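You operate a simulated robot arm through the tools that you are given. There is no shell and no other tool.

Carry out the task below with a simulated robot arm. There is one attempt and no reset: what you move stays moved.

## Task
Take the finished disc out and set the cleaner back to wipe.
Fine: disc on the bench, lid back on.
Where things are to end (x, y in the base frame): disc holder within 50 mm of [390, 80].
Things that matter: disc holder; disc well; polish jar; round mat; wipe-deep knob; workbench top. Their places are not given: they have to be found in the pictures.

It is judged by the outcome, as a careful person would: the job done as asked, and still so three seconds after it is handed in. It fails if anything else is knocked over, pushed out of place, dropped, spilled or broken. Lids that push on must go on centred and level and be pressed home; caps that screw on are set level and turned clockwise until they are tight.

## Robot
A 7-joint arm with a fingered hand, fixed in place. Base frame: the origin is at the foot of the arm, x ahead of it, y to its left, z up. Units: mm, rad, N and s.
With the tool pointing down near the work surface it reaches from about 380 to 720 mm from the base axis. Its first joint turns from -2.897 to 2.897 rad. Payload 3.4 kg.
The tool frame sits at the grasp point between the pads (the TCP): z along the fingers, y along the line on which they close. The tips reach 25 mm beyond it. The gripper opens to 88 mm. The gripper's body begins 29 mm behind the TCP. The gripper is a hand of 3 fingers: y runs from the thumb to the fingers, the wrist lies at [-13, -106, -174] in the tool frame.
Orientation is told as [roll, pitch, yaw] about the base's x, y, z axes, in that order, counted from this pose: with the fingers straight down and the wrist toward the robot, the tool's x, y and z point along [0, 1, 0], [1, 0, 0] and [0, 0, -1] of the base frame.

## Interface
- The arm moves only by the tool drive_tool. Its argument "steps" is one flat list of numbers, 6 for each row, row after row: the shift along the base's x, y, z in mm, then the turn, a rotation vector about the base's x, y, z in rad. In form: [dx, dy, dz, rx, ry, rz, dx, dy, dz, rx, ry, rz, ...]. A call has 1 to 20 rows; each row shifts and turns the commanded pose from where the row before left it. Each row takes 0.2 s and may step no farther than 50 mm and 0.15 rad from the row before; otherwise, the whole call is refused. A pose out of reach is approached as far as the arm can. The call stops where the force on the tool passes 50 N (or 10 N more than at its start, if that is more) or the arm is blocked; 0.2 s more then pass. In this call time passes only in rows, and 0.2 s behind the last. It gives the time, the measured TCP pose, the force on the tool (base axes), the opening and the grip force at its end, in the units of the frame above (readings bear some noise), with the torque about the TCP (base axes, N m) and any sound that the robot's microphone picked up.
- Cameras (640 x 400 px; columns grow to the right, rows downward): "scene" is fixed at [49.3, -500.4, 1522.3]; the picture's right is [0.66, -0.75, 0.00], its down [-0.58, -0.51, -0.64] and it looks along [0.48, 0.42, -0.77] (base axes); focal length 232 px, centre (320, 200). "wrist" rides on the gripper at [58, -85, -99] in the tool frame; the picture's right is [-0.67, 0.35, -0.66], its down [-0.69, -0.63, 0.37] and it looks along [-0.29, 0.69, 0.66] (tool axes); focal length 261 px, centre (320, 200).
- get_image(camera): a new picture of that camera. No time passes.
- slide_trunk(by): slides the trunk up (or, below 0, down) by that many mm; the arm rides with it, the base frame stays. It gives what a move gives, with no picture.
- move_fingers(index, middle, thumb_bend, thumb_turn): sets how far each is bent, from 0 (flat) to 1 (curled in); at 0.3 the hand is open as for a grip, at 0.7 the pads meet at the TCP. One left out holds its place. A second passes; each finger stops where it meets its share of the squeeze, and holds until it gets a number again. It is the only way to open and close the hand. It gives what a move gives, with no picture; readings hold the bend of each and the force on the fingers (four entries, about 0 where the hand has none), thumb and palm. thumb_turn goes from beside the hand (0) to across from the fingers (1), as for a grip.
- point_at(camera, pixels): for up to 12 pixels [column, row] of the newest picture of that camera ("zoom" is the newest enlarged one), the place [x, y, z] in the base frame of the surface seen there, good to about 2 mm. No time passes.
- enlarge(camera, box): a new picture of the part [left, top, right, bottom] of that camera's present view, enlarged. No time passes.
- finish_job(): hands the job in; it is judged then, once.

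Leave the gripper open and the arm clear of the work at the hand-in unless told otherwise.

The tools are called after "Call:" by a JSON object that holds its "api" and its "payload". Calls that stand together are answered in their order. drive_tool: Moves the arm, as the interface text tells. Its arguments: {"type":"object","properties":{"steps":{"type":"array","items":{"type":"number"}}},"required":["steps"]} The other tools are called the same way: slide_trunk (by) slides the trunk up or down; move_fingers (index, middle, thumb_bend, thumb_turn) moves the fingers one by one; get_image (camera) takes a picture; point_at (camera, pixels) gives the place of the surface under pixels of a picture; enlarge (camera, box) takes an enlarged picture of a part of a camera's view; finish_job () hands the job in.

At the start:

```text
t: 0.0
tool_pos: [296.1, 280.5, 1227.8]
orientation: [0.001, 0.0, 0.0]
ft_force: [0.9, 0.4, 0.5]
moment: [-0.03, 0.02, 0.0]
gripper_width: 87.5
gripper_force: 0.2
shape: jaw
bend: [0.3, 0.3, 0.3, 0.98]
finger forces: [0.1, 0.0, 0.1, 0.1, 0.1, 0.0]
trunk travel left (down, up): [-525.0, 65.0]
```

scene: 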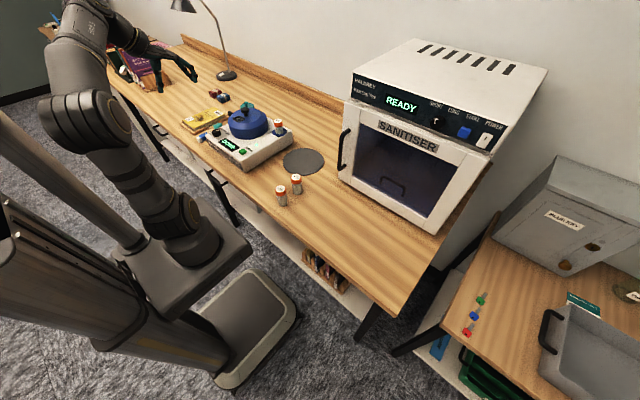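
wrist: 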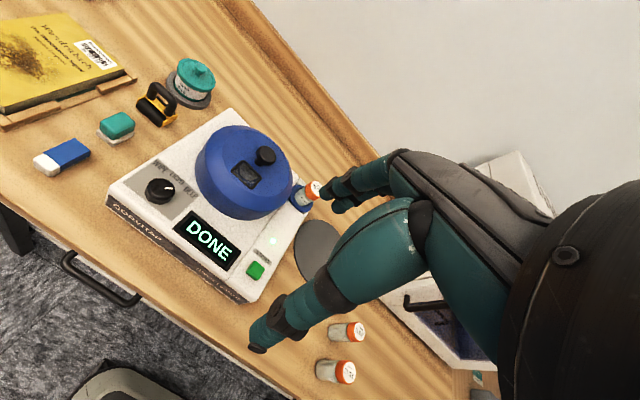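

I see a disc cleaner with a blue lid and a knob. Its display reads "DONE". I'll enlarge both camera views of it first.

Call:
{"api": "enlarge", "payload": {"camera": "scene", "box": [160, 70, 340, 220]}}

Call:
{"api": "enlarge", "payload": {"camera": "wrist", "box": [100, 100, 360, 310]}}

```text
2.67 times, centred on (250, 145) of scene
```

zoom: 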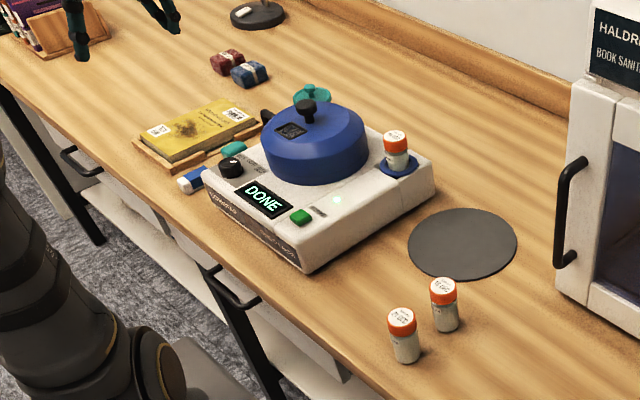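

```text
1.90 times, centred on (230, 205) of wrist
```

zoom: 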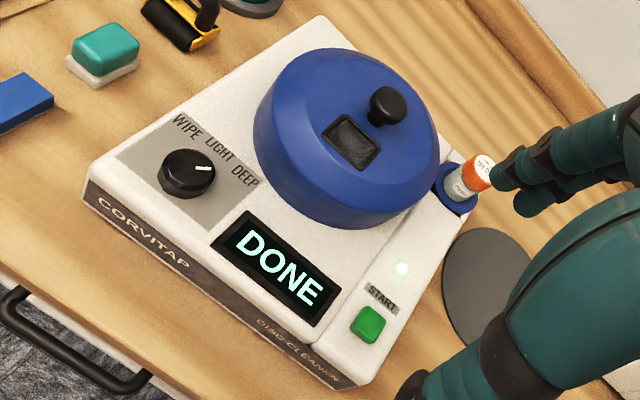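

The dial has WIPE, LIGHT and DEEP marks. There's a jar in a blue socket, and the mat lies to the right. Next I'll zoom in close and get coordinates.

Call:
{"api": "enlarge", "payload": {"camera": "wrist", "box": [130, 120, 230, 220]}}

Call:
{"api": "get_image", "payload": {"camera": "wrist"}}

Call:
{"api": "point_at", "payload": {"camera": "wrist", "pixels": [[160, 190], [166, 186], [265, 156], [245, 175], [245, 130], [215, 150], [290, 180], [235, 205], [313, 189], [315, 250], [220, 238], [256, 270]]}}

Call:
{"api": "get_image", "payload": {"camera": "scene"}}

Call:
{"api": "point_at", "payload": {"camera": "scene", "pixels": [[282, 188], [296, 179], [303, 161], [246, 102], [247, 117], [232, 125], [268, 122], [277, 124], [225, 136], [212, 150], [242, 171], [292, 139]]}}

```text
4.00 times, centred on (180, 170) of wrist
```

zoom: 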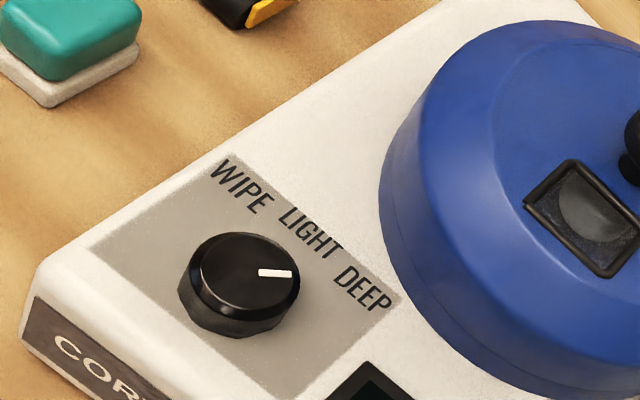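

```text
taken
```

wrist: 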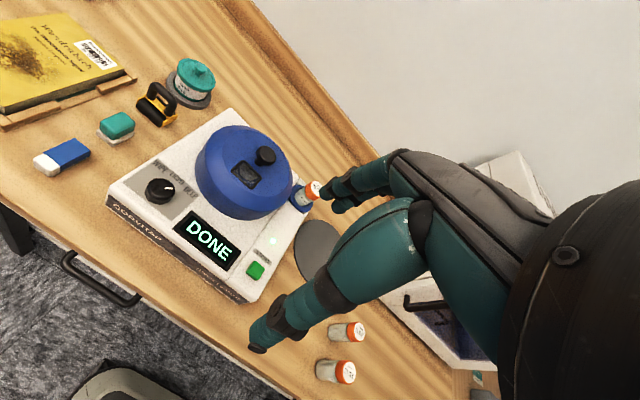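

```text
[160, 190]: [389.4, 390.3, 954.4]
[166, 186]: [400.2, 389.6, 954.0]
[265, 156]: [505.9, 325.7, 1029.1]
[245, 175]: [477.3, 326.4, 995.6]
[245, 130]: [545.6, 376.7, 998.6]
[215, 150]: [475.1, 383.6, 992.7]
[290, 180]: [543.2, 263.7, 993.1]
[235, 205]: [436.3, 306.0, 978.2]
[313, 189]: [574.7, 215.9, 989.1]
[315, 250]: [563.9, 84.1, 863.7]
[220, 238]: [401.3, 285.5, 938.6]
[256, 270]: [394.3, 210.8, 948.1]
```

```text
taken
```

scene: 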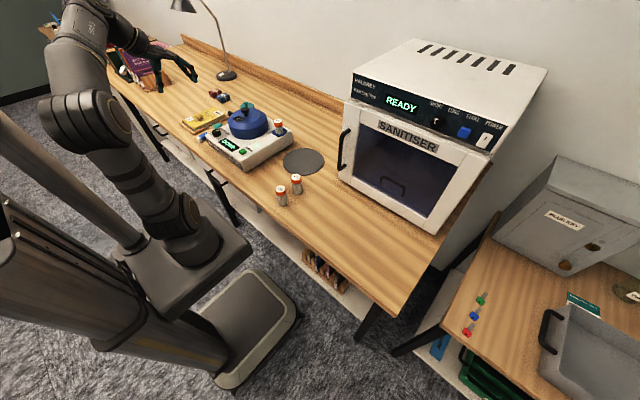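

```text
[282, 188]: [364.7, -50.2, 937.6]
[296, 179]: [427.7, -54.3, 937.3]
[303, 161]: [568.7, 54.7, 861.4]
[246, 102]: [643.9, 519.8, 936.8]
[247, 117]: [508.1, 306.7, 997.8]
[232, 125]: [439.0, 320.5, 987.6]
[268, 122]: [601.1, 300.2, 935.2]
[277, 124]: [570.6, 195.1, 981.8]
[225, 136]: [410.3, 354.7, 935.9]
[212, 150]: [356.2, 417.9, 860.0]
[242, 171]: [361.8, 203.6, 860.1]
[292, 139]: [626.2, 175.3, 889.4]
```

The bench is at z≈860, the machine top at about 936, and the lid top at about 996. I'll enlarge the lid and sample its rim and knob to find the centre.

Call:
{"api": "enlarge", "payload": {"camera": "wrist", "box": [185, 110, 305, 230]}}

Call:
{"api": "enlarge", "payload": {"camera": "scene", "box": [215, 90, 295, 150]}}

```text
3.33 times, centred on (245, 170) of wrist
```

zoom: 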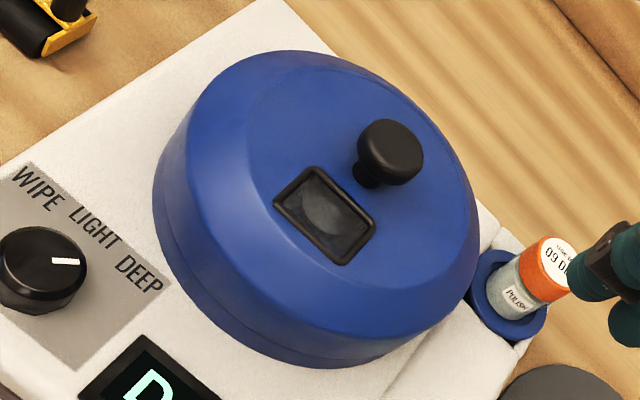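

```text
6.67 times, centred on (255, 120) of scene
```

zoom: 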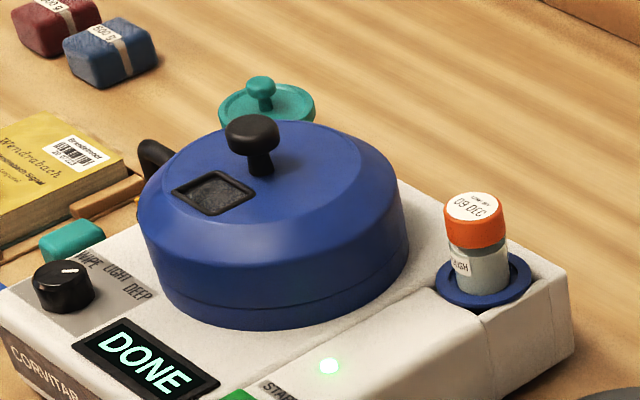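

Next I'll sample points on the knob, the lid edges, the seam and the jar in this zoomed scene image.

Call:
{"api": "point_at", "payload": {"camera": "zoom", "pixels": [[252, 126], [258, 168], [225, 130], [279, 132], [163, 185], [360, 165], [290, 200], [290, 320], [290, 308], [407, 260], [150, 270], [470, 205]]}}

Call:
{"api": "point_at", "payload": {"camera": "zoom", "pixels": [[60, 270], [62, 300], [92, 292], [34, 280], [275, 125], [305, 150], [475, 240], [475, 290], [525, 265], [442, 295], [330, 365], [240, 395]]}}

```text
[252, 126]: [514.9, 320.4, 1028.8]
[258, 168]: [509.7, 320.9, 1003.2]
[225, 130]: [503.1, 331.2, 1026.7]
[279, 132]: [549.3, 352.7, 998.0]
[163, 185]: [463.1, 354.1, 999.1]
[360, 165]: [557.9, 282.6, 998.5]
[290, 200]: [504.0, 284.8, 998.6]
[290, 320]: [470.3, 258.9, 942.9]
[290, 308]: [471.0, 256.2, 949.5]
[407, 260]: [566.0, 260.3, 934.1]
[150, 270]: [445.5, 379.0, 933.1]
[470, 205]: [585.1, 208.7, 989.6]
```

```text
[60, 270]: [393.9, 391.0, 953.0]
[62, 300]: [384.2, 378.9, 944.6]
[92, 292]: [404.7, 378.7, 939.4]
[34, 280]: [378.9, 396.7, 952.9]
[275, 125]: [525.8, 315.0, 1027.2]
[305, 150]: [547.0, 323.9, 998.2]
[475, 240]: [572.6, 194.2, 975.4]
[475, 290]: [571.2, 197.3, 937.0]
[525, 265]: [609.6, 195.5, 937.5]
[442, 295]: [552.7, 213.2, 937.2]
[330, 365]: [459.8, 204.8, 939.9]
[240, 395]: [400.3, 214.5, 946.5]
```

The knob axis is near (514, 322), with its top at 1029. The lid radius is about 76 mm. Now I'll look at the teal item and the other things around the machine.

Call:
{"api": "enlarge", "payload": {"camera": "wrist", "box": [90, 50, 230, 140]}}

Call:
{"api": "enlarge", "payload": {"camera": "wrist", "box": [230, 160, 380, 390]}}

Call:
{"api": "enlarge", "payload": {"camera": "scene", "box": [260, 130, 340, 215]}}

```text
4.44 times, centred on (160, 95) of wrist
```

zoom: 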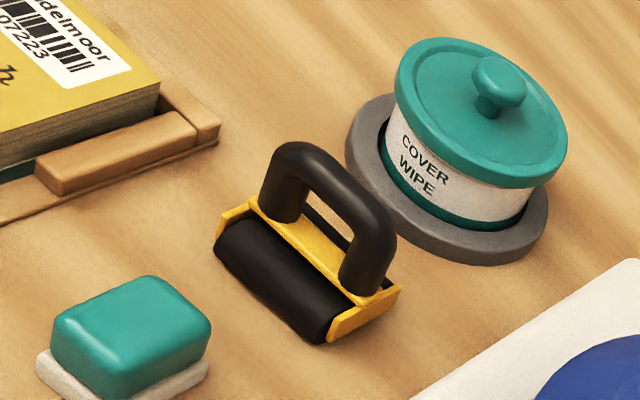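

```text
1.74 times, centred on (305, 275) of wrist
```

zoom: 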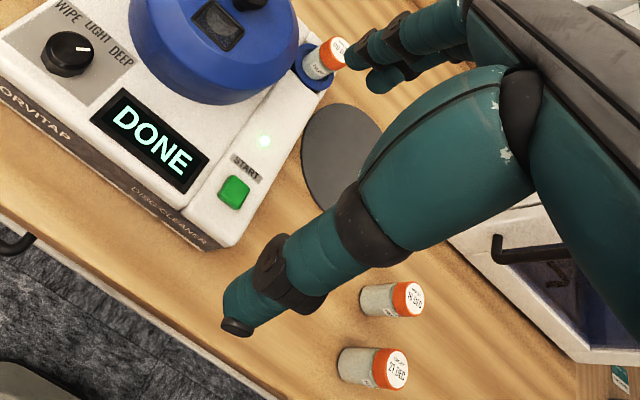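

```text
4.71 times, centred on (300, 172) of scene
```

zoom: 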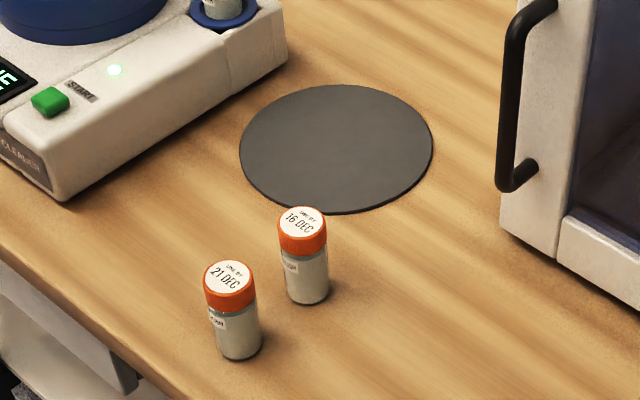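

Two spare jars, dated 21 DEC and 16 DEC, stand near the target spot. I'll zoom in on the dial to measure the pointer and label directions.

Call:
{"api": "enlarge", "payload": {"camera": "wrist", "box": [140, 155, 200, 215]}}

```text
6.67 times, centred on (170, 185) of wrist
```

zoom: 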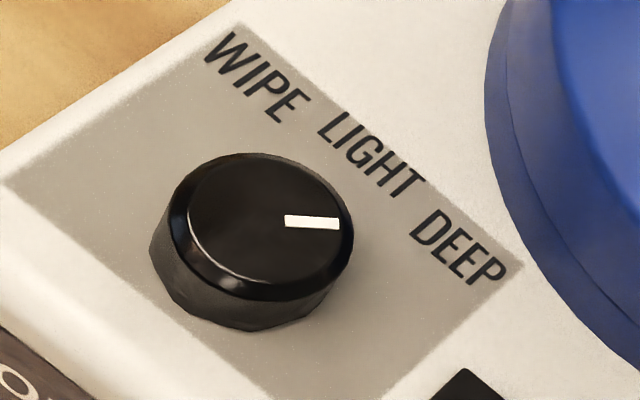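

Call:
{"api": "point_at", "payload": {"camera": "zoom", "pixels": [[288, 220], [335, 223], [190, 205], [350, 235], [260, 158], [270, 295], [258, 78], [370, 155], [460, 250], [8, 183], [236, 22], [522, 262]]}}

```text
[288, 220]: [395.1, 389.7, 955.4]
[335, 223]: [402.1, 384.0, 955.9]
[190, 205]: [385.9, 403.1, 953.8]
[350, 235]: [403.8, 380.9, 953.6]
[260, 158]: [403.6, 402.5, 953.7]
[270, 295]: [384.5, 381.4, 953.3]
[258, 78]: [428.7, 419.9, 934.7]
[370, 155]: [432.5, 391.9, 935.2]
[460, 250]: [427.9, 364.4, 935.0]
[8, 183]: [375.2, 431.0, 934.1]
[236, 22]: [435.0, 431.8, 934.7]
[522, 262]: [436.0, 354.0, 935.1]
```

The dial centre is near (394.5, 392) with radius about 14.5. Its pointer is at about -45° (DEEP), and WIPE is at about +40 to 45°. Next I'll measure the mat, the bench edge, the spare jars and the sanitiser front.

Call:
{"api": "point_at", "payload": {"camera": "scene", "pixels": [[284, 161], [323, 160], [303, 149], [303, 174], [293, 170], [314, 151], [262, 180], [277, 200], [345, 165], [340, 150], [285, 203], [299, 191]]}}

Call:
{"api": "point_at", "payload": {"camera": "scene", "pixels": [[212, 160], [230, 178], [250, 195], [258, 190], [262, 195], [270, 205], [290, 220], [265, 200], [346, 135], [343, 160], [338, 175], [350, 182]]}}

```text
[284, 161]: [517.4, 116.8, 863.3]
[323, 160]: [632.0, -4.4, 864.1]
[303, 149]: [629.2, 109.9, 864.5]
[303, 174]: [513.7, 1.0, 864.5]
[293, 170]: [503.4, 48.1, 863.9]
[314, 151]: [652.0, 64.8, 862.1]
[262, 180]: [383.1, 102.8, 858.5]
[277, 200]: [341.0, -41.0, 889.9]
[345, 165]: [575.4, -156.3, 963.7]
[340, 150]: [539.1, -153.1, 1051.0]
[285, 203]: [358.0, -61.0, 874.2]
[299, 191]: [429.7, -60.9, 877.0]
```

```text
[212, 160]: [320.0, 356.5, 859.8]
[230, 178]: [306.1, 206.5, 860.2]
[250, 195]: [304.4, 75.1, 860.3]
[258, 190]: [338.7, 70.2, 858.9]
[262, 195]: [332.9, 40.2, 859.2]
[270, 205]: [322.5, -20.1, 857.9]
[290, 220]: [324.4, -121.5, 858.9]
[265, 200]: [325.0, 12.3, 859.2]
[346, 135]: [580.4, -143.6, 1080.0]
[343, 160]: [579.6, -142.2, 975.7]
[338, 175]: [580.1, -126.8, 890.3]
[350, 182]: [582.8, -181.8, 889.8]
```

The mat is centred near (574, 56) with radius about 82, which fits the lid. The bench front edge is at x≈300. I'll move above the lid knob at a safe height (z≈1128) and look again.

Call:
{"api": "drive_tool", "payload": {"steps": [36, 7, -16, 0, 0, 0, 36, 7, -16, 0, 0, 0, 36, 7, -17, 0, 0, 0, 36, 7, -17, 0, 0, 0, 36, 7, -17, 0, 0, 0, 37.9, 6.5, -16.8, 0, 0, 0]}}

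```text
t: 1.4
tool_pos: [515.3, 321.0, 1128.1]
orientation: [0.0, -0.001, 0.001]
ft_force: [0.5, 0.1, -0.1]
moment: [0.01, 0.04, -0.02]
gripper_width: 87.8
gripper_force: 0.0
shape: jaw
bend: [0.3, 0.3, 0.3, 0.98]
finger forces: [0.0, 0.1, 0.1, 0.0, 0.0, 0.0]
trunk travel left (down, up): [-525.0, 65.0]
```

The arm reached (515.3, 321, 1128). Now I'll take pictures to check alignment over the knob.

Call:
{"api": "get_image", "payload": {"camera": "wrist"}}

Call:
{"api": "get_image", "payload": {"camera": "scene"}}

```text
taken
```

wrist: 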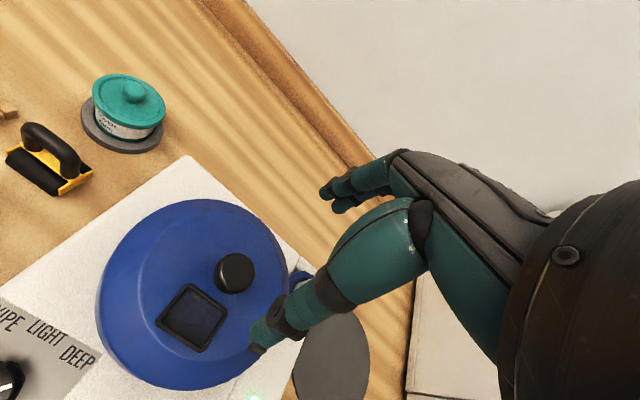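

```text
taken
```

scene: 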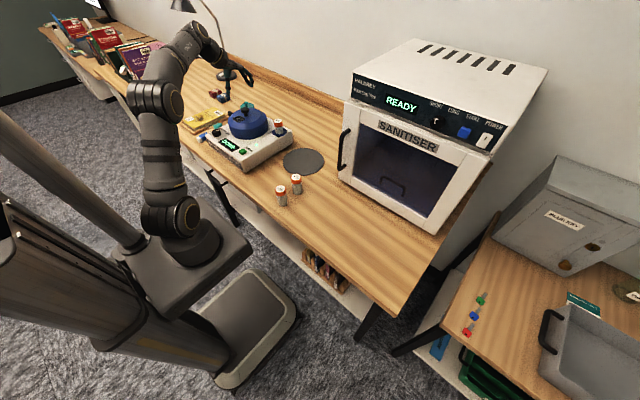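

The knob top shows at about (235, 272). I'll measure it from this closer view.

Call:
{"api": "enlarge", "payload": {"camera": "wrist", "box": [195, 240, 275, 310]}}

Call:
{"api": "point_at", "payload": {"camera": "wrist", "pixels": [[236, 268], [220, 270], [250, 268], [234, 258], [236, 280], [225, 282], [247, 260], [108, 270], [200, 202], [284, 270], [190, 388], [130, 225]]}}

```text
5.71 times, centred on (235, 275) of wrist
```

zoom: 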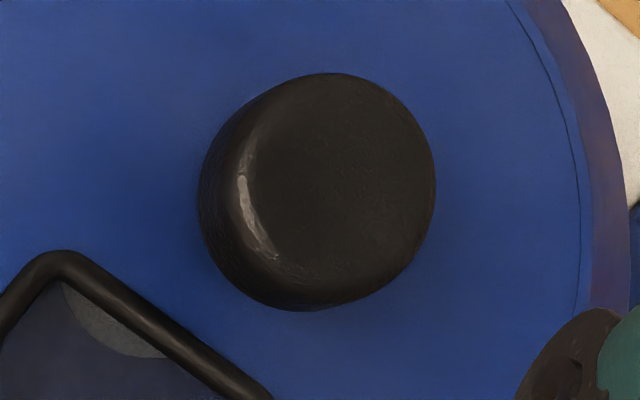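

```text
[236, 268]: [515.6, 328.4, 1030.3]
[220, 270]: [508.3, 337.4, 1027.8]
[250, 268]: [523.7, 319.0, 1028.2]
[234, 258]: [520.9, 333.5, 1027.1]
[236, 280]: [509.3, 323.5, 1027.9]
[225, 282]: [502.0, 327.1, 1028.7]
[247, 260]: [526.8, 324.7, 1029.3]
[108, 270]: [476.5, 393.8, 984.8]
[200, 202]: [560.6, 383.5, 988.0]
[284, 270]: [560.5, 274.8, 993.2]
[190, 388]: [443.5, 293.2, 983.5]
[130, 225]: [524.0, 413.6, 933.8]
```

The knob axis is about (515, 324). I'll check the window frame on the lid and the height of the lid top beside the knob, so the fingertips don't hit them.

Call:
{"api": "point_at", "payload": {"camera": "wrist", "pixels": [[190, 286], [158, 322], [222, 308], [200, 350], [190, 318], [260, 300], [262, 250], [200, 250], [270, 285], [240, 330], [206, 297], [180, 337]]}}

```text
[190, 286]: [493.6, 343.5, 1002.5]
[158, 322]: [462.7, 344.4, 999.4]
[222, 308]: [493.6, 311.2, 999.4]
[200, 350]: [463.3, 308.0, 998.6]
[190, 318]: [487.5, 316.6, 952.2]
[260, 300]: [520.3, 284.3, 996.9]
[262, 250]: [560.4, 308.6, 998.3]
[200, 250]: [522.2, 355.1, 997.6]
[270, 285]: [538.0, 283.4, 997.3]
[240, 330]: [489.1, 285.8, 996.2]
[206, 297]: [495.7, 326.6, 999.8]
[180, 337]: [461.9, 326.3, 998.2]
```

The window frame rises to about 1002 on the robot side of the knob. Before going down, I'll part-close the fingers here in free air to see their shape and opening.

Call:
{"api": "move_fingers", "payload": {"index": 0.55, "middle": 0.55, "thumb_bend": 0.55, "thumb_turn": 1.0}}

Call:
{"api": "get_image", "payload": {"camera": "wrist"}}

Call:
{"api": "enlarge", "payload": {"camera": "scene", "box": [190, 50, 290, 130]}}

```text
t: 2.4
tool_pos: [513.7, 321.1, 1128.7]
orientation: [0.0, 0.0, 0.001]
ft_force: [0.1, 0.2, 0.3]
moment: [-0.03, 0.0, 0.0]
gripper_width: 31.0
gripper_force: 0.2
shape: fingers
bend: [0.55, 0.55, 0.55, 1.0]
finger forces: [0.1, 0.0, 0.0, 0.0, 0.0, 0.1]
trunk travel left (down, up): [-525.0, 65.0]
```

```text
taken
```

wrist: 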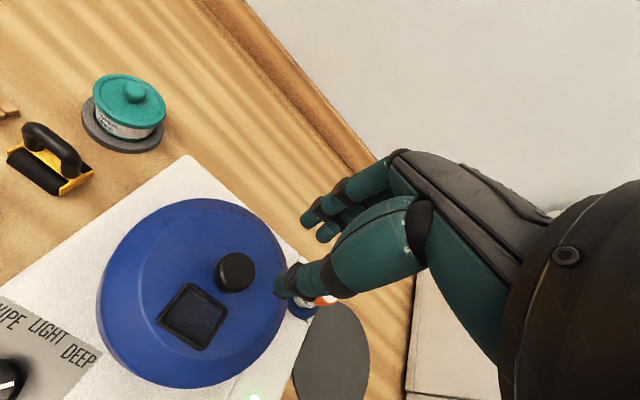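

```text
5.00 times, centred on (240, 90) of scene
```

zoom: 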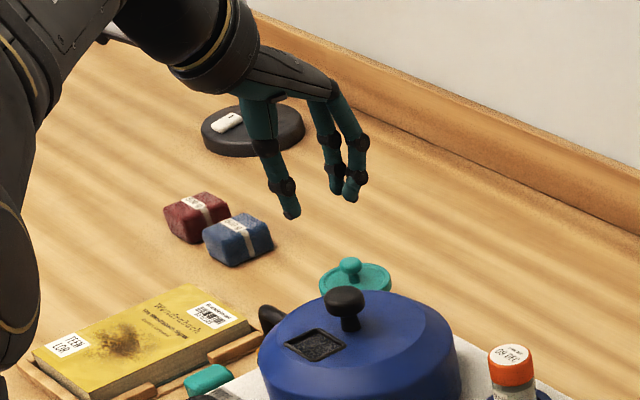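

At bend 0.55 the opening is 31 mm. I'll measure where the fingertips are in this zoom.

Call:
{"api": "point_at", "payload": {"camera": "zoom", "pixels": [[291, 213], [290, 205], [286, 188], [335, 190], [336, 178], [350, 199], [354, 180], [268, 148], [326, 138], [350, 140]]}}

```text
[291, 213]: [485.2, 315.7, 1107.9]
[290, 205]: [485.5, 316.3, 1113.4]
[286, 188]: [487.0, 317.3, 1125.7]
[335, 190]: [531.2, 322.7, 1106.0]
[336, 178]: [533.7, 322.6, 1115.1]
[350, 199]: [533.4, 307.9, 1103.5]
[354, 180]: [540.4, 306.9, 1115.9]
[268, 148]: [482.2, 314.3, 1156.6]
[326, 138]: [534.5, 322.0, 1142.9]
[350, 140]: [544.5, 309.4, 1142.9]
```

The fingertips sit about 25 mm below the TCP, as stated. I'll open to bend 0.42 (about 60 mm), shift over the knob axis and go down to z≈1050.

Call:
{"api": "move_fingers", "payload": {"index": 0.42, "middle": 0.42, "thumb_bend": 0.42}}

Call:
{"api": "drive_tool", "payload": {"steps": [0.5, 3, 0, 0, 0, 0, 0, 0, -20, 0, 0, 0, 0, 0, -20, 0, 0, 0, 0, 0, -20, 0, 0, 0, 0, 0, -18, 0, 0, 0]}}

Call:
{"api": "get_image", "payload": {"camera": "wrist"}}

Call:
{"api": "enlarge", "payload": {"camera": "scene", "box": [200, 70, 300, 150]}}

```text
t: 3.4
tool_pos: [513.5, 321.7, 1129.5]
orientation: [0.0, -0.001, 0.001]
ft_force: [-0.5, -0.4, 0.7]
moment: [0.01, -0.01, 0.04]
gripper_width: 58.5
gripper_force: 0.1
shape: fingers
bend: [0.42, 0.42, 0.42, 0.99]
finger forces: [0.0, 0.0, 0.0, 0.0, 0.0, 0.0]
trunk travel left (down, up): [-525.0, 65.0]
```

```text
t: 4.6
tool_pos: [513.5, 325.0, 1050.4]
orientation: [0.001, -0.002, -0.002]
ft_force: [-0.6, 0.7, 0.3]
moment: [0.0, 0.03, 0.0]
gripper_width: 58.3
gripper_force: 0.2
shape: fingers
bend: [0.42, 0.42, 0.42, 0.99]
finger forces: [0.1, 0.0, 0.0, 0.0, 0.1, 0.0]
trunk travel left (down, up): [-525.0, 65.0]
```

```text
taken
```

wrist: 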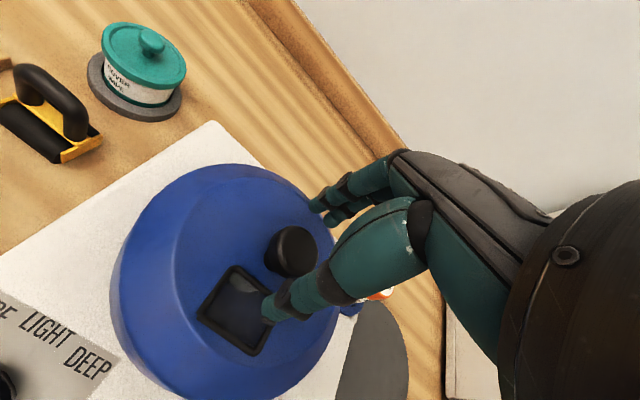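

```text
5.00 times, centred on (250, 110) of scene
```

zoom: 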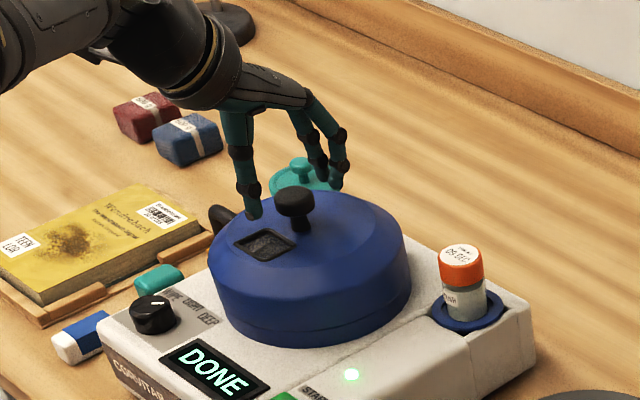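

The hand straddles the knob, with the thumb over the window. I'll go down gently to about z=1029, keeping the tips just above the window frame.

Call:
{"api": "drive_tool", "payload": {"steps": [0.5, -0.5, -7, 0, 0, 0, 0, 0, -7, 0, 0, 0, 0, 0, -7, 0, 0, 0]}}

Call:
{"api": "enlarge", "payload": {"camera": "wrist", "box": [220, 150, 420, 350]}}

Call:
{"api": "enlarge", "payload": {"camera": "scene", "box": [225, 85, 285, 135]}}

```text
t: 5.4
tool_pos: [514.2, 323.6, 1029.5]
orientation: [0.0, 0.001, -0.001]
ft_force: [0.2, -0.4, -0.1]
moment: [0.01, 0.02, -0.02]
gripper_width: 58.3
gripper_force: 0.0
shape: fingers
bend: [0.42, 0.42, 0.42, 0.99]
finger forces: [0.1, 0.0, 0.1, 0.1, 0.0, 0.0]
trunk travel left (down, up): [-525.0, 65.0]
```

```text
2.00 times, centred on (320, 250) of wrist
```

zoom: 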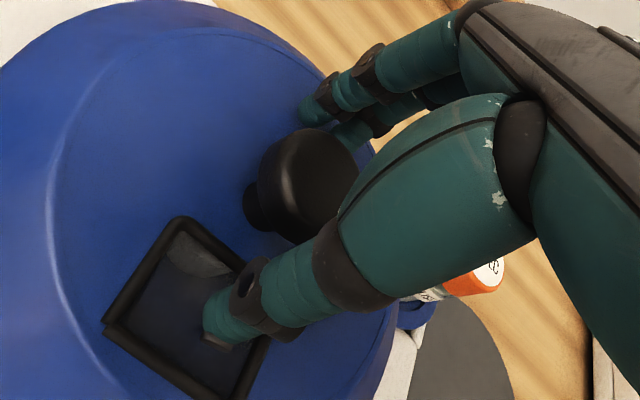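

```text
8.00 times, centred on (255, 110) of scene
```

zoom: 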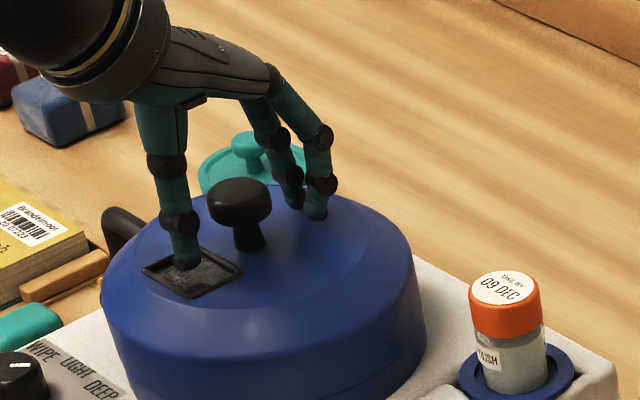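

Position is good: the tips are clear and the knob is between thumb and fingers. Now I'll close on the knob.

Call:
{"api": "move_fingers", "payload": {"index": 0.66, "middle": 0.66, "thumb_bend": 0.66}}

Call:
{"api": "enlarge", "payload": {"camera": "wrist", "box": [220, 150, 420, 350]}}

Call:
{"api": "enlarge", "payload": {"camera": "scene", "box": [225, 85, 285, 135]}}

```text
t: 6.4
tool_pos: [514.3, 325.1, 1029.5]
orientation: [0.001, -0.001, 0.0]
ft_force: [-0.3, -0.8, -1.1]
moment: [-0.02, -0.01, 0.0]
gripper_width: 19.3
gripper_force: 4.7
shape: fingers
bend: [0.61, 0.66, 0.61, 1.0]
finger forces: [4.1, 0.1, 0.1, 0.0, 5.2, 0.0]
trunk travel left (down, up): [-525.0, 65.0]
```

```text
2.00 times, centred on (320, 250) of wrist
```

zoom: 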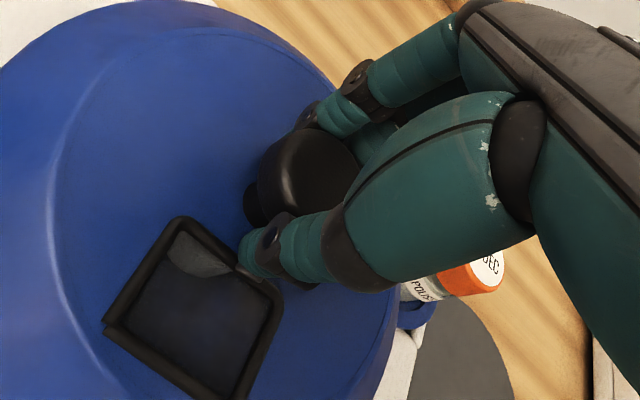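

```text
8.00 times, centred on (255, 110) of scene
```

zoom: 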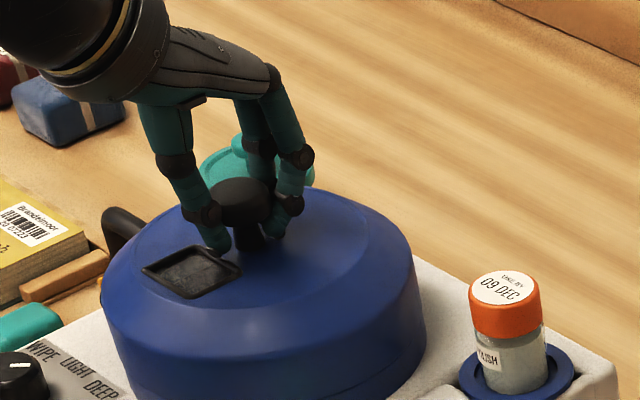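

The index (4.1 N) and thumb (5.2 N) have contact, but the middle finger has none yet. I'll close the middle finger further.

Call:
{"api": "move_fingers", "payload": {"middle": 0.8}}

Call:
{"api": "enlarge", "payload": {"camera": "scene", "box": [240, 95, 270, 120]}}

Call:
{"api": "enlarge", "payload": {"camera": "wrist", "box": [260, 180, 360, 280]}}

```text
t: 7.4
tool_pos: [514.3, 323.6, 1029.4]
orientation: [0.0, -0.001, 0.001]
ft_force: [0.9, 0.3, 0.5]
moment: [0.08, -0.04, 0.02]
gripper_width: 18.0
gripper_force: 11.4
shape: fingers
bend: [0.63, 0.75, 0.61, 1.0]
finger forces: [6.8, 9.0, 0.0, 0.0, 6.7, 0.1]
trunk travel left (down, up): [-525.0, 65.0]
heard: snap
```

```text
16.00 times, centred on (255, 108) of scene
```

zoom: 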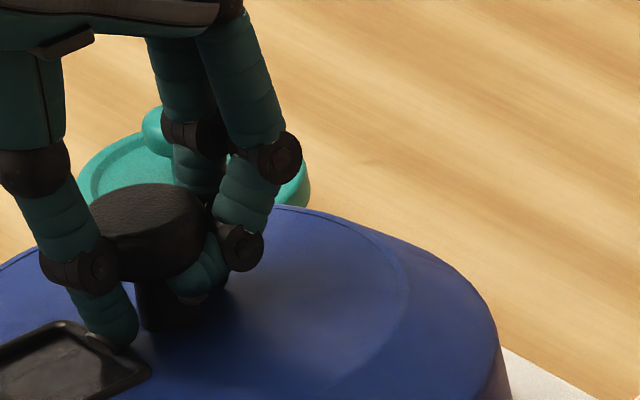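

```text
4.00 times, centred on (310, 230) of wrist
```

zoom: 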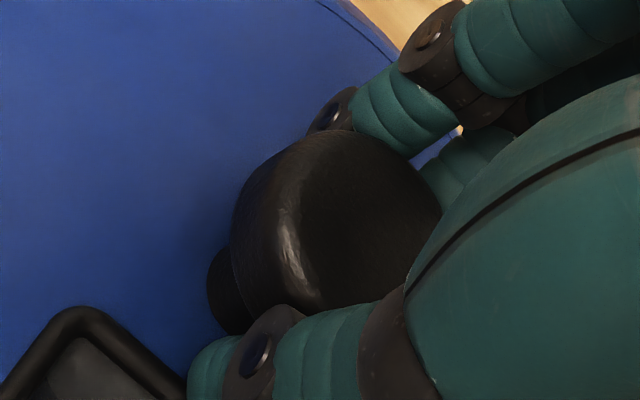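

I heard a snap, and the middle finger has curled under the knob head. I'll check the lid and the whole view to see what released.

Call:
{"api": "enlarge", "payload": {"camera": "scene", "box": [215, 90, 295, 150]}}

Call:
{"api": "get_image", "payload": {"camera": "wrist"}}

Call:
{"api": "point_at", "payload": {"camera": "zoom", "pixels": [[360, 165], [290, 200], [290, 320], [290, 308], [163, 185], [340, 180], [300, 290]]}}

```text
6.67 times, centred on (255, 120) of scene
```

zoom: 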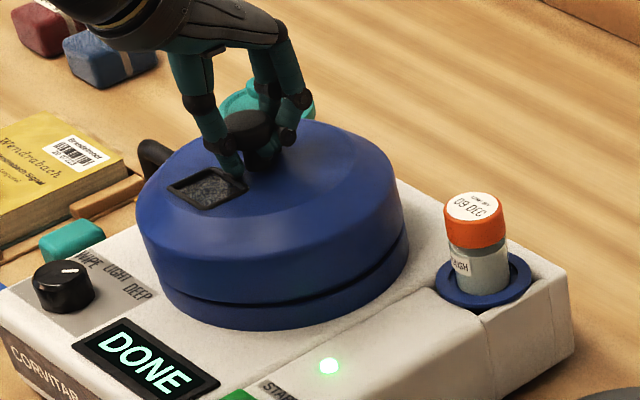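

```text
taken
```

wrist: 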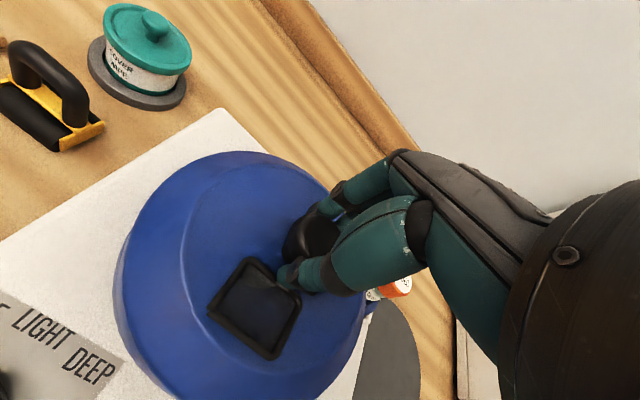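

```text
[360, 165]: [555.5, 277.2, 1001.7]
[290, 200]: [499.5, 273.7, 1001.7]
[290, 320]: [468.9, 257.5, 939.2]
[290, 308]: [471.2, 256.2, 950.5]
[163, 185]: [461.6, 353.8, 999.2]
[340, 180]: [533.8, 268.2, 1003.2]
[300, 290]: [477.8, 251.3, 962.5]
```

The seam has opened on the near side: the push-on lid snapped loose and is slightly tilted. That's the release I wanted. I'll lift slowly about 20 mm and check.

Call:
{"api": "drive_tool", "payload": {"steps": [0, 0, 4, 0, 0, 0, 0, 0, 4, 0, 0, 0, 0, 0, 4, 0, 0, 0, 0, 0, 4, 0, 0, 0, 0, 0, 4, 0, 0, 0]}}

Call:
{"api": "enlarge", "payload": {"camera": "scene", "box": [215, 90, 295, 150]}}

Call:
{"api": "get_image", "payload": {"camera": "wrist"}}

```text
t: 8.6
tool_pos: [516.4, 325.4, 1049.4]
orientation: [0.0, 0.0, 0.001]
ft_force: [-0.2, 0.1, -2.0]
moment: [0.0, -0.03, -0.01]
gripper_width: 18.1
gripper_force: 9.3
shape: fingers
bend: [0.63, 0.76, 0.61, 1.0]
finger forces: [4.4, 7.2, 0.1, 0.0, 7.5, 0.0]
trunk travel left (down, up): [-525.0, 65.0]
```

```text
6.67 times, centred on (255, 120) of scene
```

zoom: 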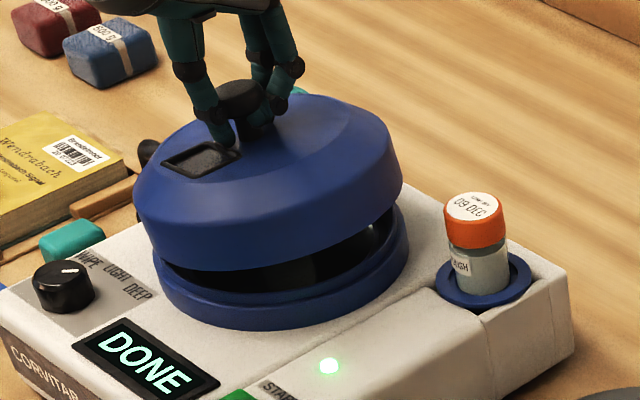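

```text
taken
```

wrist: 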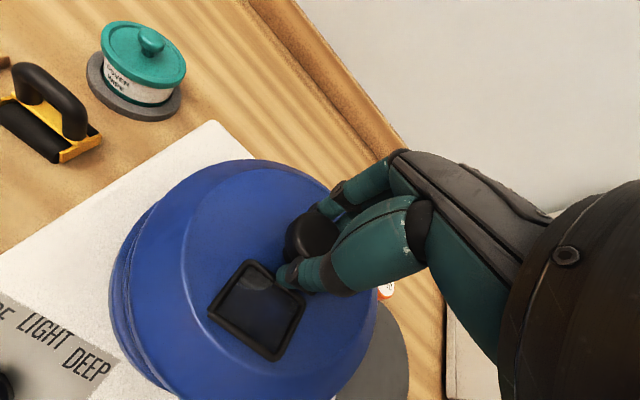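

The lid is held at about 2 N and hangs a little tilted, near side up. I'll raise it straight up to about z=1130 so it clears the polish jar (cap top 990).

Call:
{"api": "drive_tool", "payload": {"steps": [0, 0, 8, 0, 0, 0, 0, 0, 10, 0, 0, 0, 0, 0, 11, 0, 0, 0, 0, 0, 11, 0, 0, 0, 0, 0, 11, 0, 0, 0, 0, 0, 11, 0, 0, 0, 0, 0, 10, 0, 0, 0, 0, 0, 8, 0, 0, 0]}}

Call:
{"api": "enlarge", "payload": {"camera": "scene", "box": [200, 60, 300, 150]}}

Call:
{"api": "get_image", "payload": {"camera": "wrist"}}

```text
t: 10.4
tool_pos: [514.6, 324.7, 1128.5]
orientation: [0.002, 0.0, 0.0]
ft_force: [0.5, 0.5, -1.5]
moment: [0.0, -0.04, -0.01]
gripper_width: 17.8
gripper_force: 9.4
shape: fingers
bend: [0.63, 0.76, 0.61, 1.0]
finger forces: [4.5, 6.9, 0.0, 0.0, 7.9, 0.1]
trunk travel left (down, up): [-525.0, 65.0]
```

```text
4.44 times, centred on (250, 105) of scene
```

zoom: 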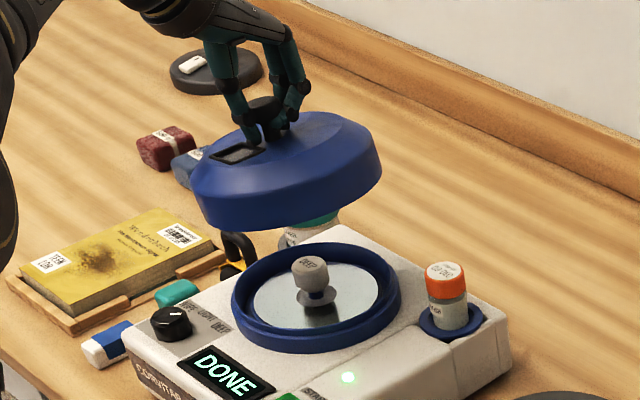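

```text
taken
```

wrist: 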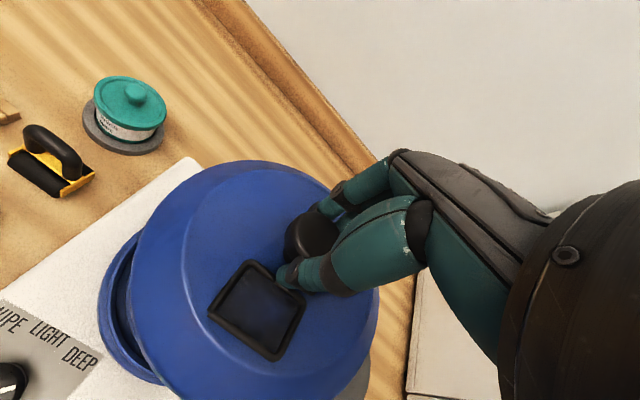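

The lid is off. I can see the disc in the well with its grey grip. I'll measure the lid's tilt so I can level it, and also the grip on the disc.

Call:
{"api": "point_at", "payload": {"camera": "zoom", "pixels": [[215, 175], [300, 165], [345, 140], [320, 120], [250, 175], [310, 262], [310, 280], [315, 297], [265, 295], [370, 290], [320, 245], [315, 330]]}}

```text
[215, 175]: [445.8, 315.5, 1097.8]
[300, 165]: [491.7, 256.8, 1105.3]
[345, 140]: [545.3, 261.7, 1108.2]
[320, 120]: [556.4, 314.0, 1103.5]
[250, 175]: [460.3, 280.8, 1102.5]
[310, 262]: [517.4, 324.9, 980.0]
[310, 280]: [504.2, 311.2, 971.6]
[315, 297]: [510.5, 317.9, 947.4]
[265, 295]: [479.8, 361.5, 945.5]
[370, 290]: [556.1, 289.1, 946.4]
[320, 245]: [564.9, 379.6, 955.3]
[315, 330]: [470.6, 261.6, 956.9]
```

The grip top is at z≈980 and the disc plane at about 946. Next I'll sample the lid's flat top from the wrist view for its tilt.

Call:
{"api": "point_at", "payload": {"camera": "wrist", "pixels": [[215, 200], [200, 270], [250, 185], [290, 190], [230, 230], [260, 220], [350, 310], [340, 340], [310, 350], [300, 205], [280, 220], [205, 240]]}}

```text
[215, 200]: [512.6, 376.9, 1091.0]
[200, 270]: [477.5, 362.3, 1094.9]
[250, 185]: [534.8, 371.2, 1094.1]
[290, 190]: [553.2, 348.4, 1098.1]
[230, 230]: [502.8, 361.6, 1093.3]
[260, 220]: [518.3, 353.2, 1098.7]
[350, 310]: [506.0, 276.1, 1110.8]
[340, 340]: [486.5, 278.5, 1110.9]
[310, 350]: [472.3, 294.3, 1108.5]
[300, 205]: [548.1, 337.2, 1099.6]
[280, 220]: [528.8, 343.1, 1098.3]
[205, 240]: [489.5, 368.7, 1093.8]
```

The lid leans about 0.19 rad about x, with the far (+y) side low. I'll turn the tool +0.19 about x to level it, then carry it over to the mat at (574, 56).

Call:
{"api": "drive_tool", "payload": {"steps": [0, 0, 0, 0.05, 0, 0, 0, 0, 0, 0.05, 0, 0, 0, 0, 0, 0.05, 0, 0, 0, 0, 0, 0.04, 0, 0]}}

Call:
{"api": "get_image", "payload": {"camera": "wrist"}}

Call:
{"api": "point_at", "payload": {"camera": "wrist", "pixels": [[215, 200], [200, 270], [250, 185], [290, 190], [230, 230], [260, 220], [350, 310], [340, 340], [310, 350], [300, 205], [280, 220], [205, 240]]}}

```text
t: 11.4
tool_pos: [513.9, 323.6, 1129.5]
orientation: [0.189, 0.0, 0.0]
ft_force: [-0.2, -0.5, -1.1]
moment: [0.0, 0.0, 0.01]
gripper_width: 18.0
gripper_force: 9.4
shape: fingers
bend: [0.63, 0.76, 0.61, 1.0]
finger forces: [4.3, 6.9, 0.1, 0.0, 7.9, 0.1]
trunk travel left (down, up): [-525.0, 65.0]
```

```text
taken
```

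wrist: 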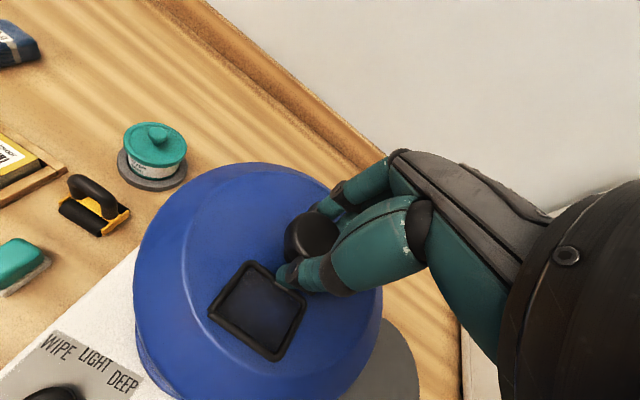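

```text
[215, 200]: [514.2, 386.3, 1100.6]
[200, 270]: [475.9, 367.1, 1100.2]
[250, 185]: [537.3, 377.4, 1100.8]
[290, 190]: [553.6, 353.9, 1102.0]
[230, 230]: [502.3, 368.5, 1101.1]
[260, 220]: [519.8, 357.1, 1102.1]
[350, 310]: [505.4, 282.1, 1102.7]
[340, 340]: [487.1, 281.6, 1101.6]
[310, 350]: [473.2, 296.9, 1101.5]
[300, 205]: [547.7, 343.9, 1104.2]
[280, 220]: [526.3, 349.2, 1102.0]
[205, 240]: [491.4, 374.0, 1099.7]
```

The lid is level now, with its top at z≈1101 all round. I'll carry it across to the mat centre in small steps.

Call:
{"api": "drive_tool", "payload": {"steps": [3, -14, 0, 0, 0, 0, 4, -20, 0, 0, 0, 0, 5, -22, 0, 0, 0, 0, 5, -22, 0, 0, 0, 0, 5, -22, 0, 0, 0, 0, 5, -22, 0, 0, 0, 0, 5, -22, 0, 0, 0, 0, 5, -22, 0, 0, 0, 0, 5, -22, 0, 0, 0, 0, 5, -22, 0, 0, 0, 0, 5, -22, 0, 0, 0, 0, 4, -20, 0, 0, 0, 0, 3, -16, 0, 0, 0, 0]}}

Call:
{"api": "get_image", "payload": {"camera": "wrist"}}

Call:
{"api": "get_image", "payload": {"camera": "scene"}}

```text
t: 14.2
tool_pos: [573.5, 54.9, 1129.3]
orientation: [0.189, -0.002, 0.0]
ft_force: [-0.9, -0.1, -1.0]
moment: [-0.02, 0.03, -0.01]
gripper_width: 17.8
gripper_force: 9.2
shape: fingers
bend: [0.63, 0.77, 0.61, 1.0]
finger forces: [4.4, 6.6, 0.1, 0.0, 7.8, 0.0]
trunk travel left (down, up): [-525.0, 65.0]
```

```text
taken
```

wrist: 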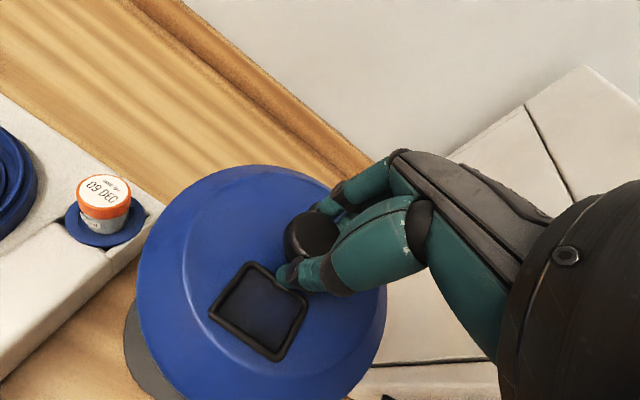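

```text
taken
```

scene: 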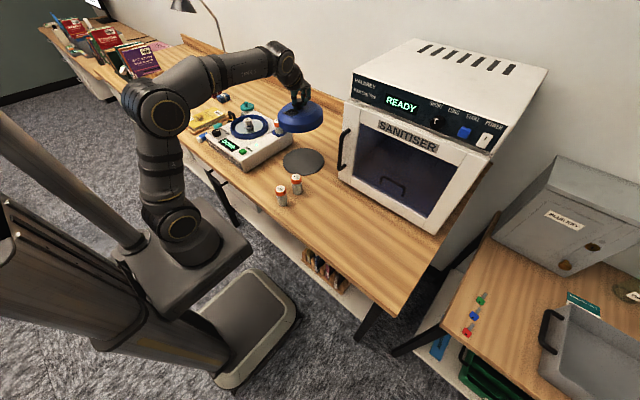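

The lid is over the mat and clear of the machine and sanitiser. I'll lower it about 165 mm, then check.

Call:
{"api": "drive_tool", "payload": {"steps": [0, 0, -10, 0, 0, 0, 0, 0, -15, 0, 0, 0, 0, 0, -15, 0, 0, 0, 0, 0, -15, 0, 0, 0, 0, 0, -15, 0, 0, 0, 0, 0, -15, 0, 0, 0, 0, 0, -15, 0, 0, 0, 0, 0, -15, 0, 0, 0, 0, 0, -15, 0, 0, 0, 0, 0, -15, 0, 0, 0, 0, 0, -12, 0, 0, 0, 0, 0, -8, 0, 0, 0]}}

Call:
{"api": "get_image", "payload": {"camera": "wrist"}}

Call:
{"api": "enlarge", "payload": {"camera": "scene", "box": [250, 100, 370, 200]}}

```text
t: 16.8
tool_pos: [574.5, 55.6, 963.1]
orientation: [0.191, 0.0, 0.001]
ft_force: [0.2, 1.0, -0.1]
moment: [0.04, 0.01, -0.01]
gripper_width: 17.8
gripper_force: 8.9
shape: fingers
bend: [0.63, 0.77, 0.61, 1.0]
finger forces: [4.2, 5.5, 0.1, 0.0, 8.0, 0.0]
trunk travel left (down, up): [-525.0, 65.0]
```

```text
taken
```

wrist: 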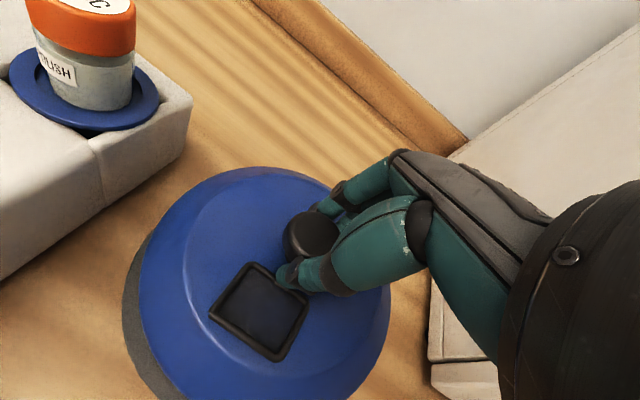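

```text
4.00 times, centred on (310, 150) of scene
```

zoom: 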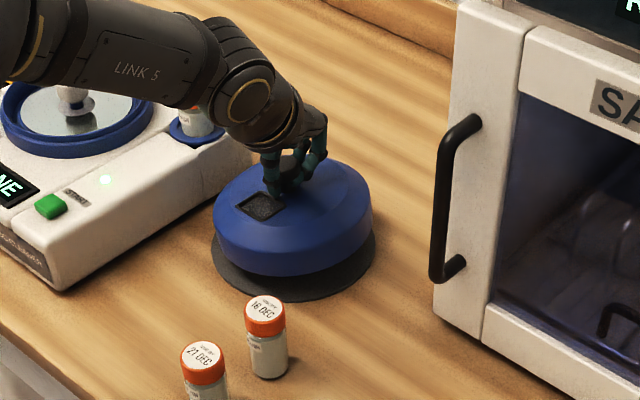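

The lid is about 15–20 mm above the mat and the arm is clear of the jar. I'll lower it slowly in small steps, watching the force.

Call:
{"api": "drive_tool", "payload": {"steps": [0, 0, -4, 0, 0, 0, 0, 0, -4, 0, 0, 0, 0, 0, -3, 0, 0, 0]}}

Call:
{"api": "enlarge", "payload": {"camera": "scene", "box": [290, 130, 350, 180]}}

```text
t: 17.6
tool_pos: [573.7, 55.2, 952.8]
orientation: [0.191, 0.0, 0.0]
ft_force: [-0.3, 1.3, -1.0]
moment: [0.01, 0.03, -0.01]
gripper_width: 17.7
gripper_force: 9.2
shape: fingers
bend: [0.63, 0.77, 0.61, 1.0]
finger forces: [4.2, 5.4, 0.0, 0.1, 8.1, 0.0]
trunk travel left (down, up): [-525.0, 65.0]
```

```text
8.00 times, centred on (320, 155) of scene
```

zoom: 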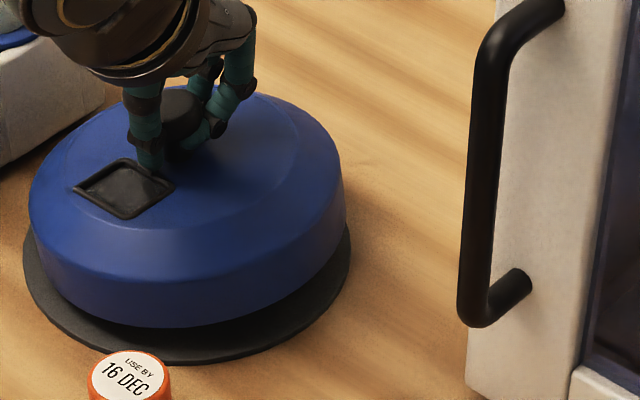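

Call:
{"api": "drive_tool", "payload": {"steps": [0, 0, -2, 0, 0, 0, 0, 0, -2, 0, 0, 0, 0, 0, -2, 0, 0, 0]}}

Call:
{"api": "enlarge", "payload": {"camera": "scene", "box": [290, 130, 350, 180]}}

```text
t: 18.4
tool_pos: [573.9, 54.5, 947.8]
orientation: [0.19, 0.001, 0.001]
ft_force: [-0.3, 0.6, -0.9]
moment: [0.0, -0.03, -0.02]
gripper_width: 18.0
gripper_force: 8.6
shape: fingers
bend: [0.63, 0.77, 0.61, 1.0]
finger forces: [4.2, 5.4, 0.1, 0.1, 8.1, 0.0]
trunk travel left (down, up): [-525.0, 65.0]
```

```text
8.00 times, centred on (320, 155) of scene
```

zoom: 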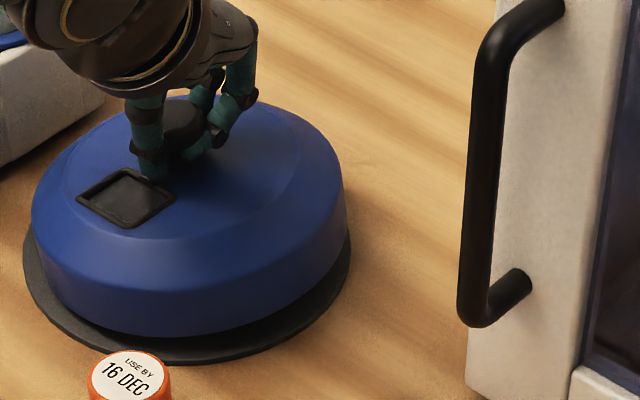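

There's no contact yet and the shadow gap is closing. I'll keep going in small steps.

Call:
{"api": "drive_tool", "payload": {"steps": [0, 0, -2, 0, 0, 0, 0, 0, -1.5, 0, 0, 0, 0, 0, -1.5, 0, 0, 0]}}

Call:
{"api": "enlarge", "payload": {"camera": "scene", "box": [290, 130, 350, 180]}}

Call:
{"api": "point_at", "payload": {"camera": "zoom", "pixels": [[200, 235], [270, 130], [60, 200], [180, 320], [180, 335], [320, 160], [180, 355]]}}

```text
t: 19.2
tool_pos: [574.3, 54.6, 943.2]
orientation: [0.191, -0.002, -0.002]
ft_force: [1.6, -2.8, 2.2]
moment: [0.08, 0.1, 0.02]
gripper_width: 17.9
gripper_force: 13.7
shape: fingers
bend: [0.63, 0.77, 0.61, 1.0]
finger forces: [6.8, 9.7, 0.0, 0.1, 11.2, 0.1]
trunk travel left (down, up): [-525.0, 65.0]
```

```text
8.00 times, centred on (320, 155) of scene
```

zoom: 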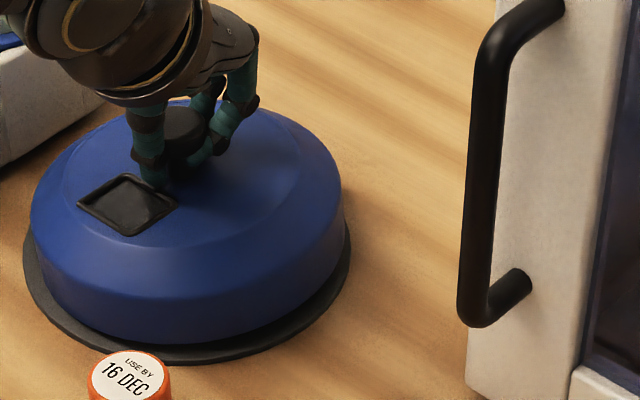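

```text
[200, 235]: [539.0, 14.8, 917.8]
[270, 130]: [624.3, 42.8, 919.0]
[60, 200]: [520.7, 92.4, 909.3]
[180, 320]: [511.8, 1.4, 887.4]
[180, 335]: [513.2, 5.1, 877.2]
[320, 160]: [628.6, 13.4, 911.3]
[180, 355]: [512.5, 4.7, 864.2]
```

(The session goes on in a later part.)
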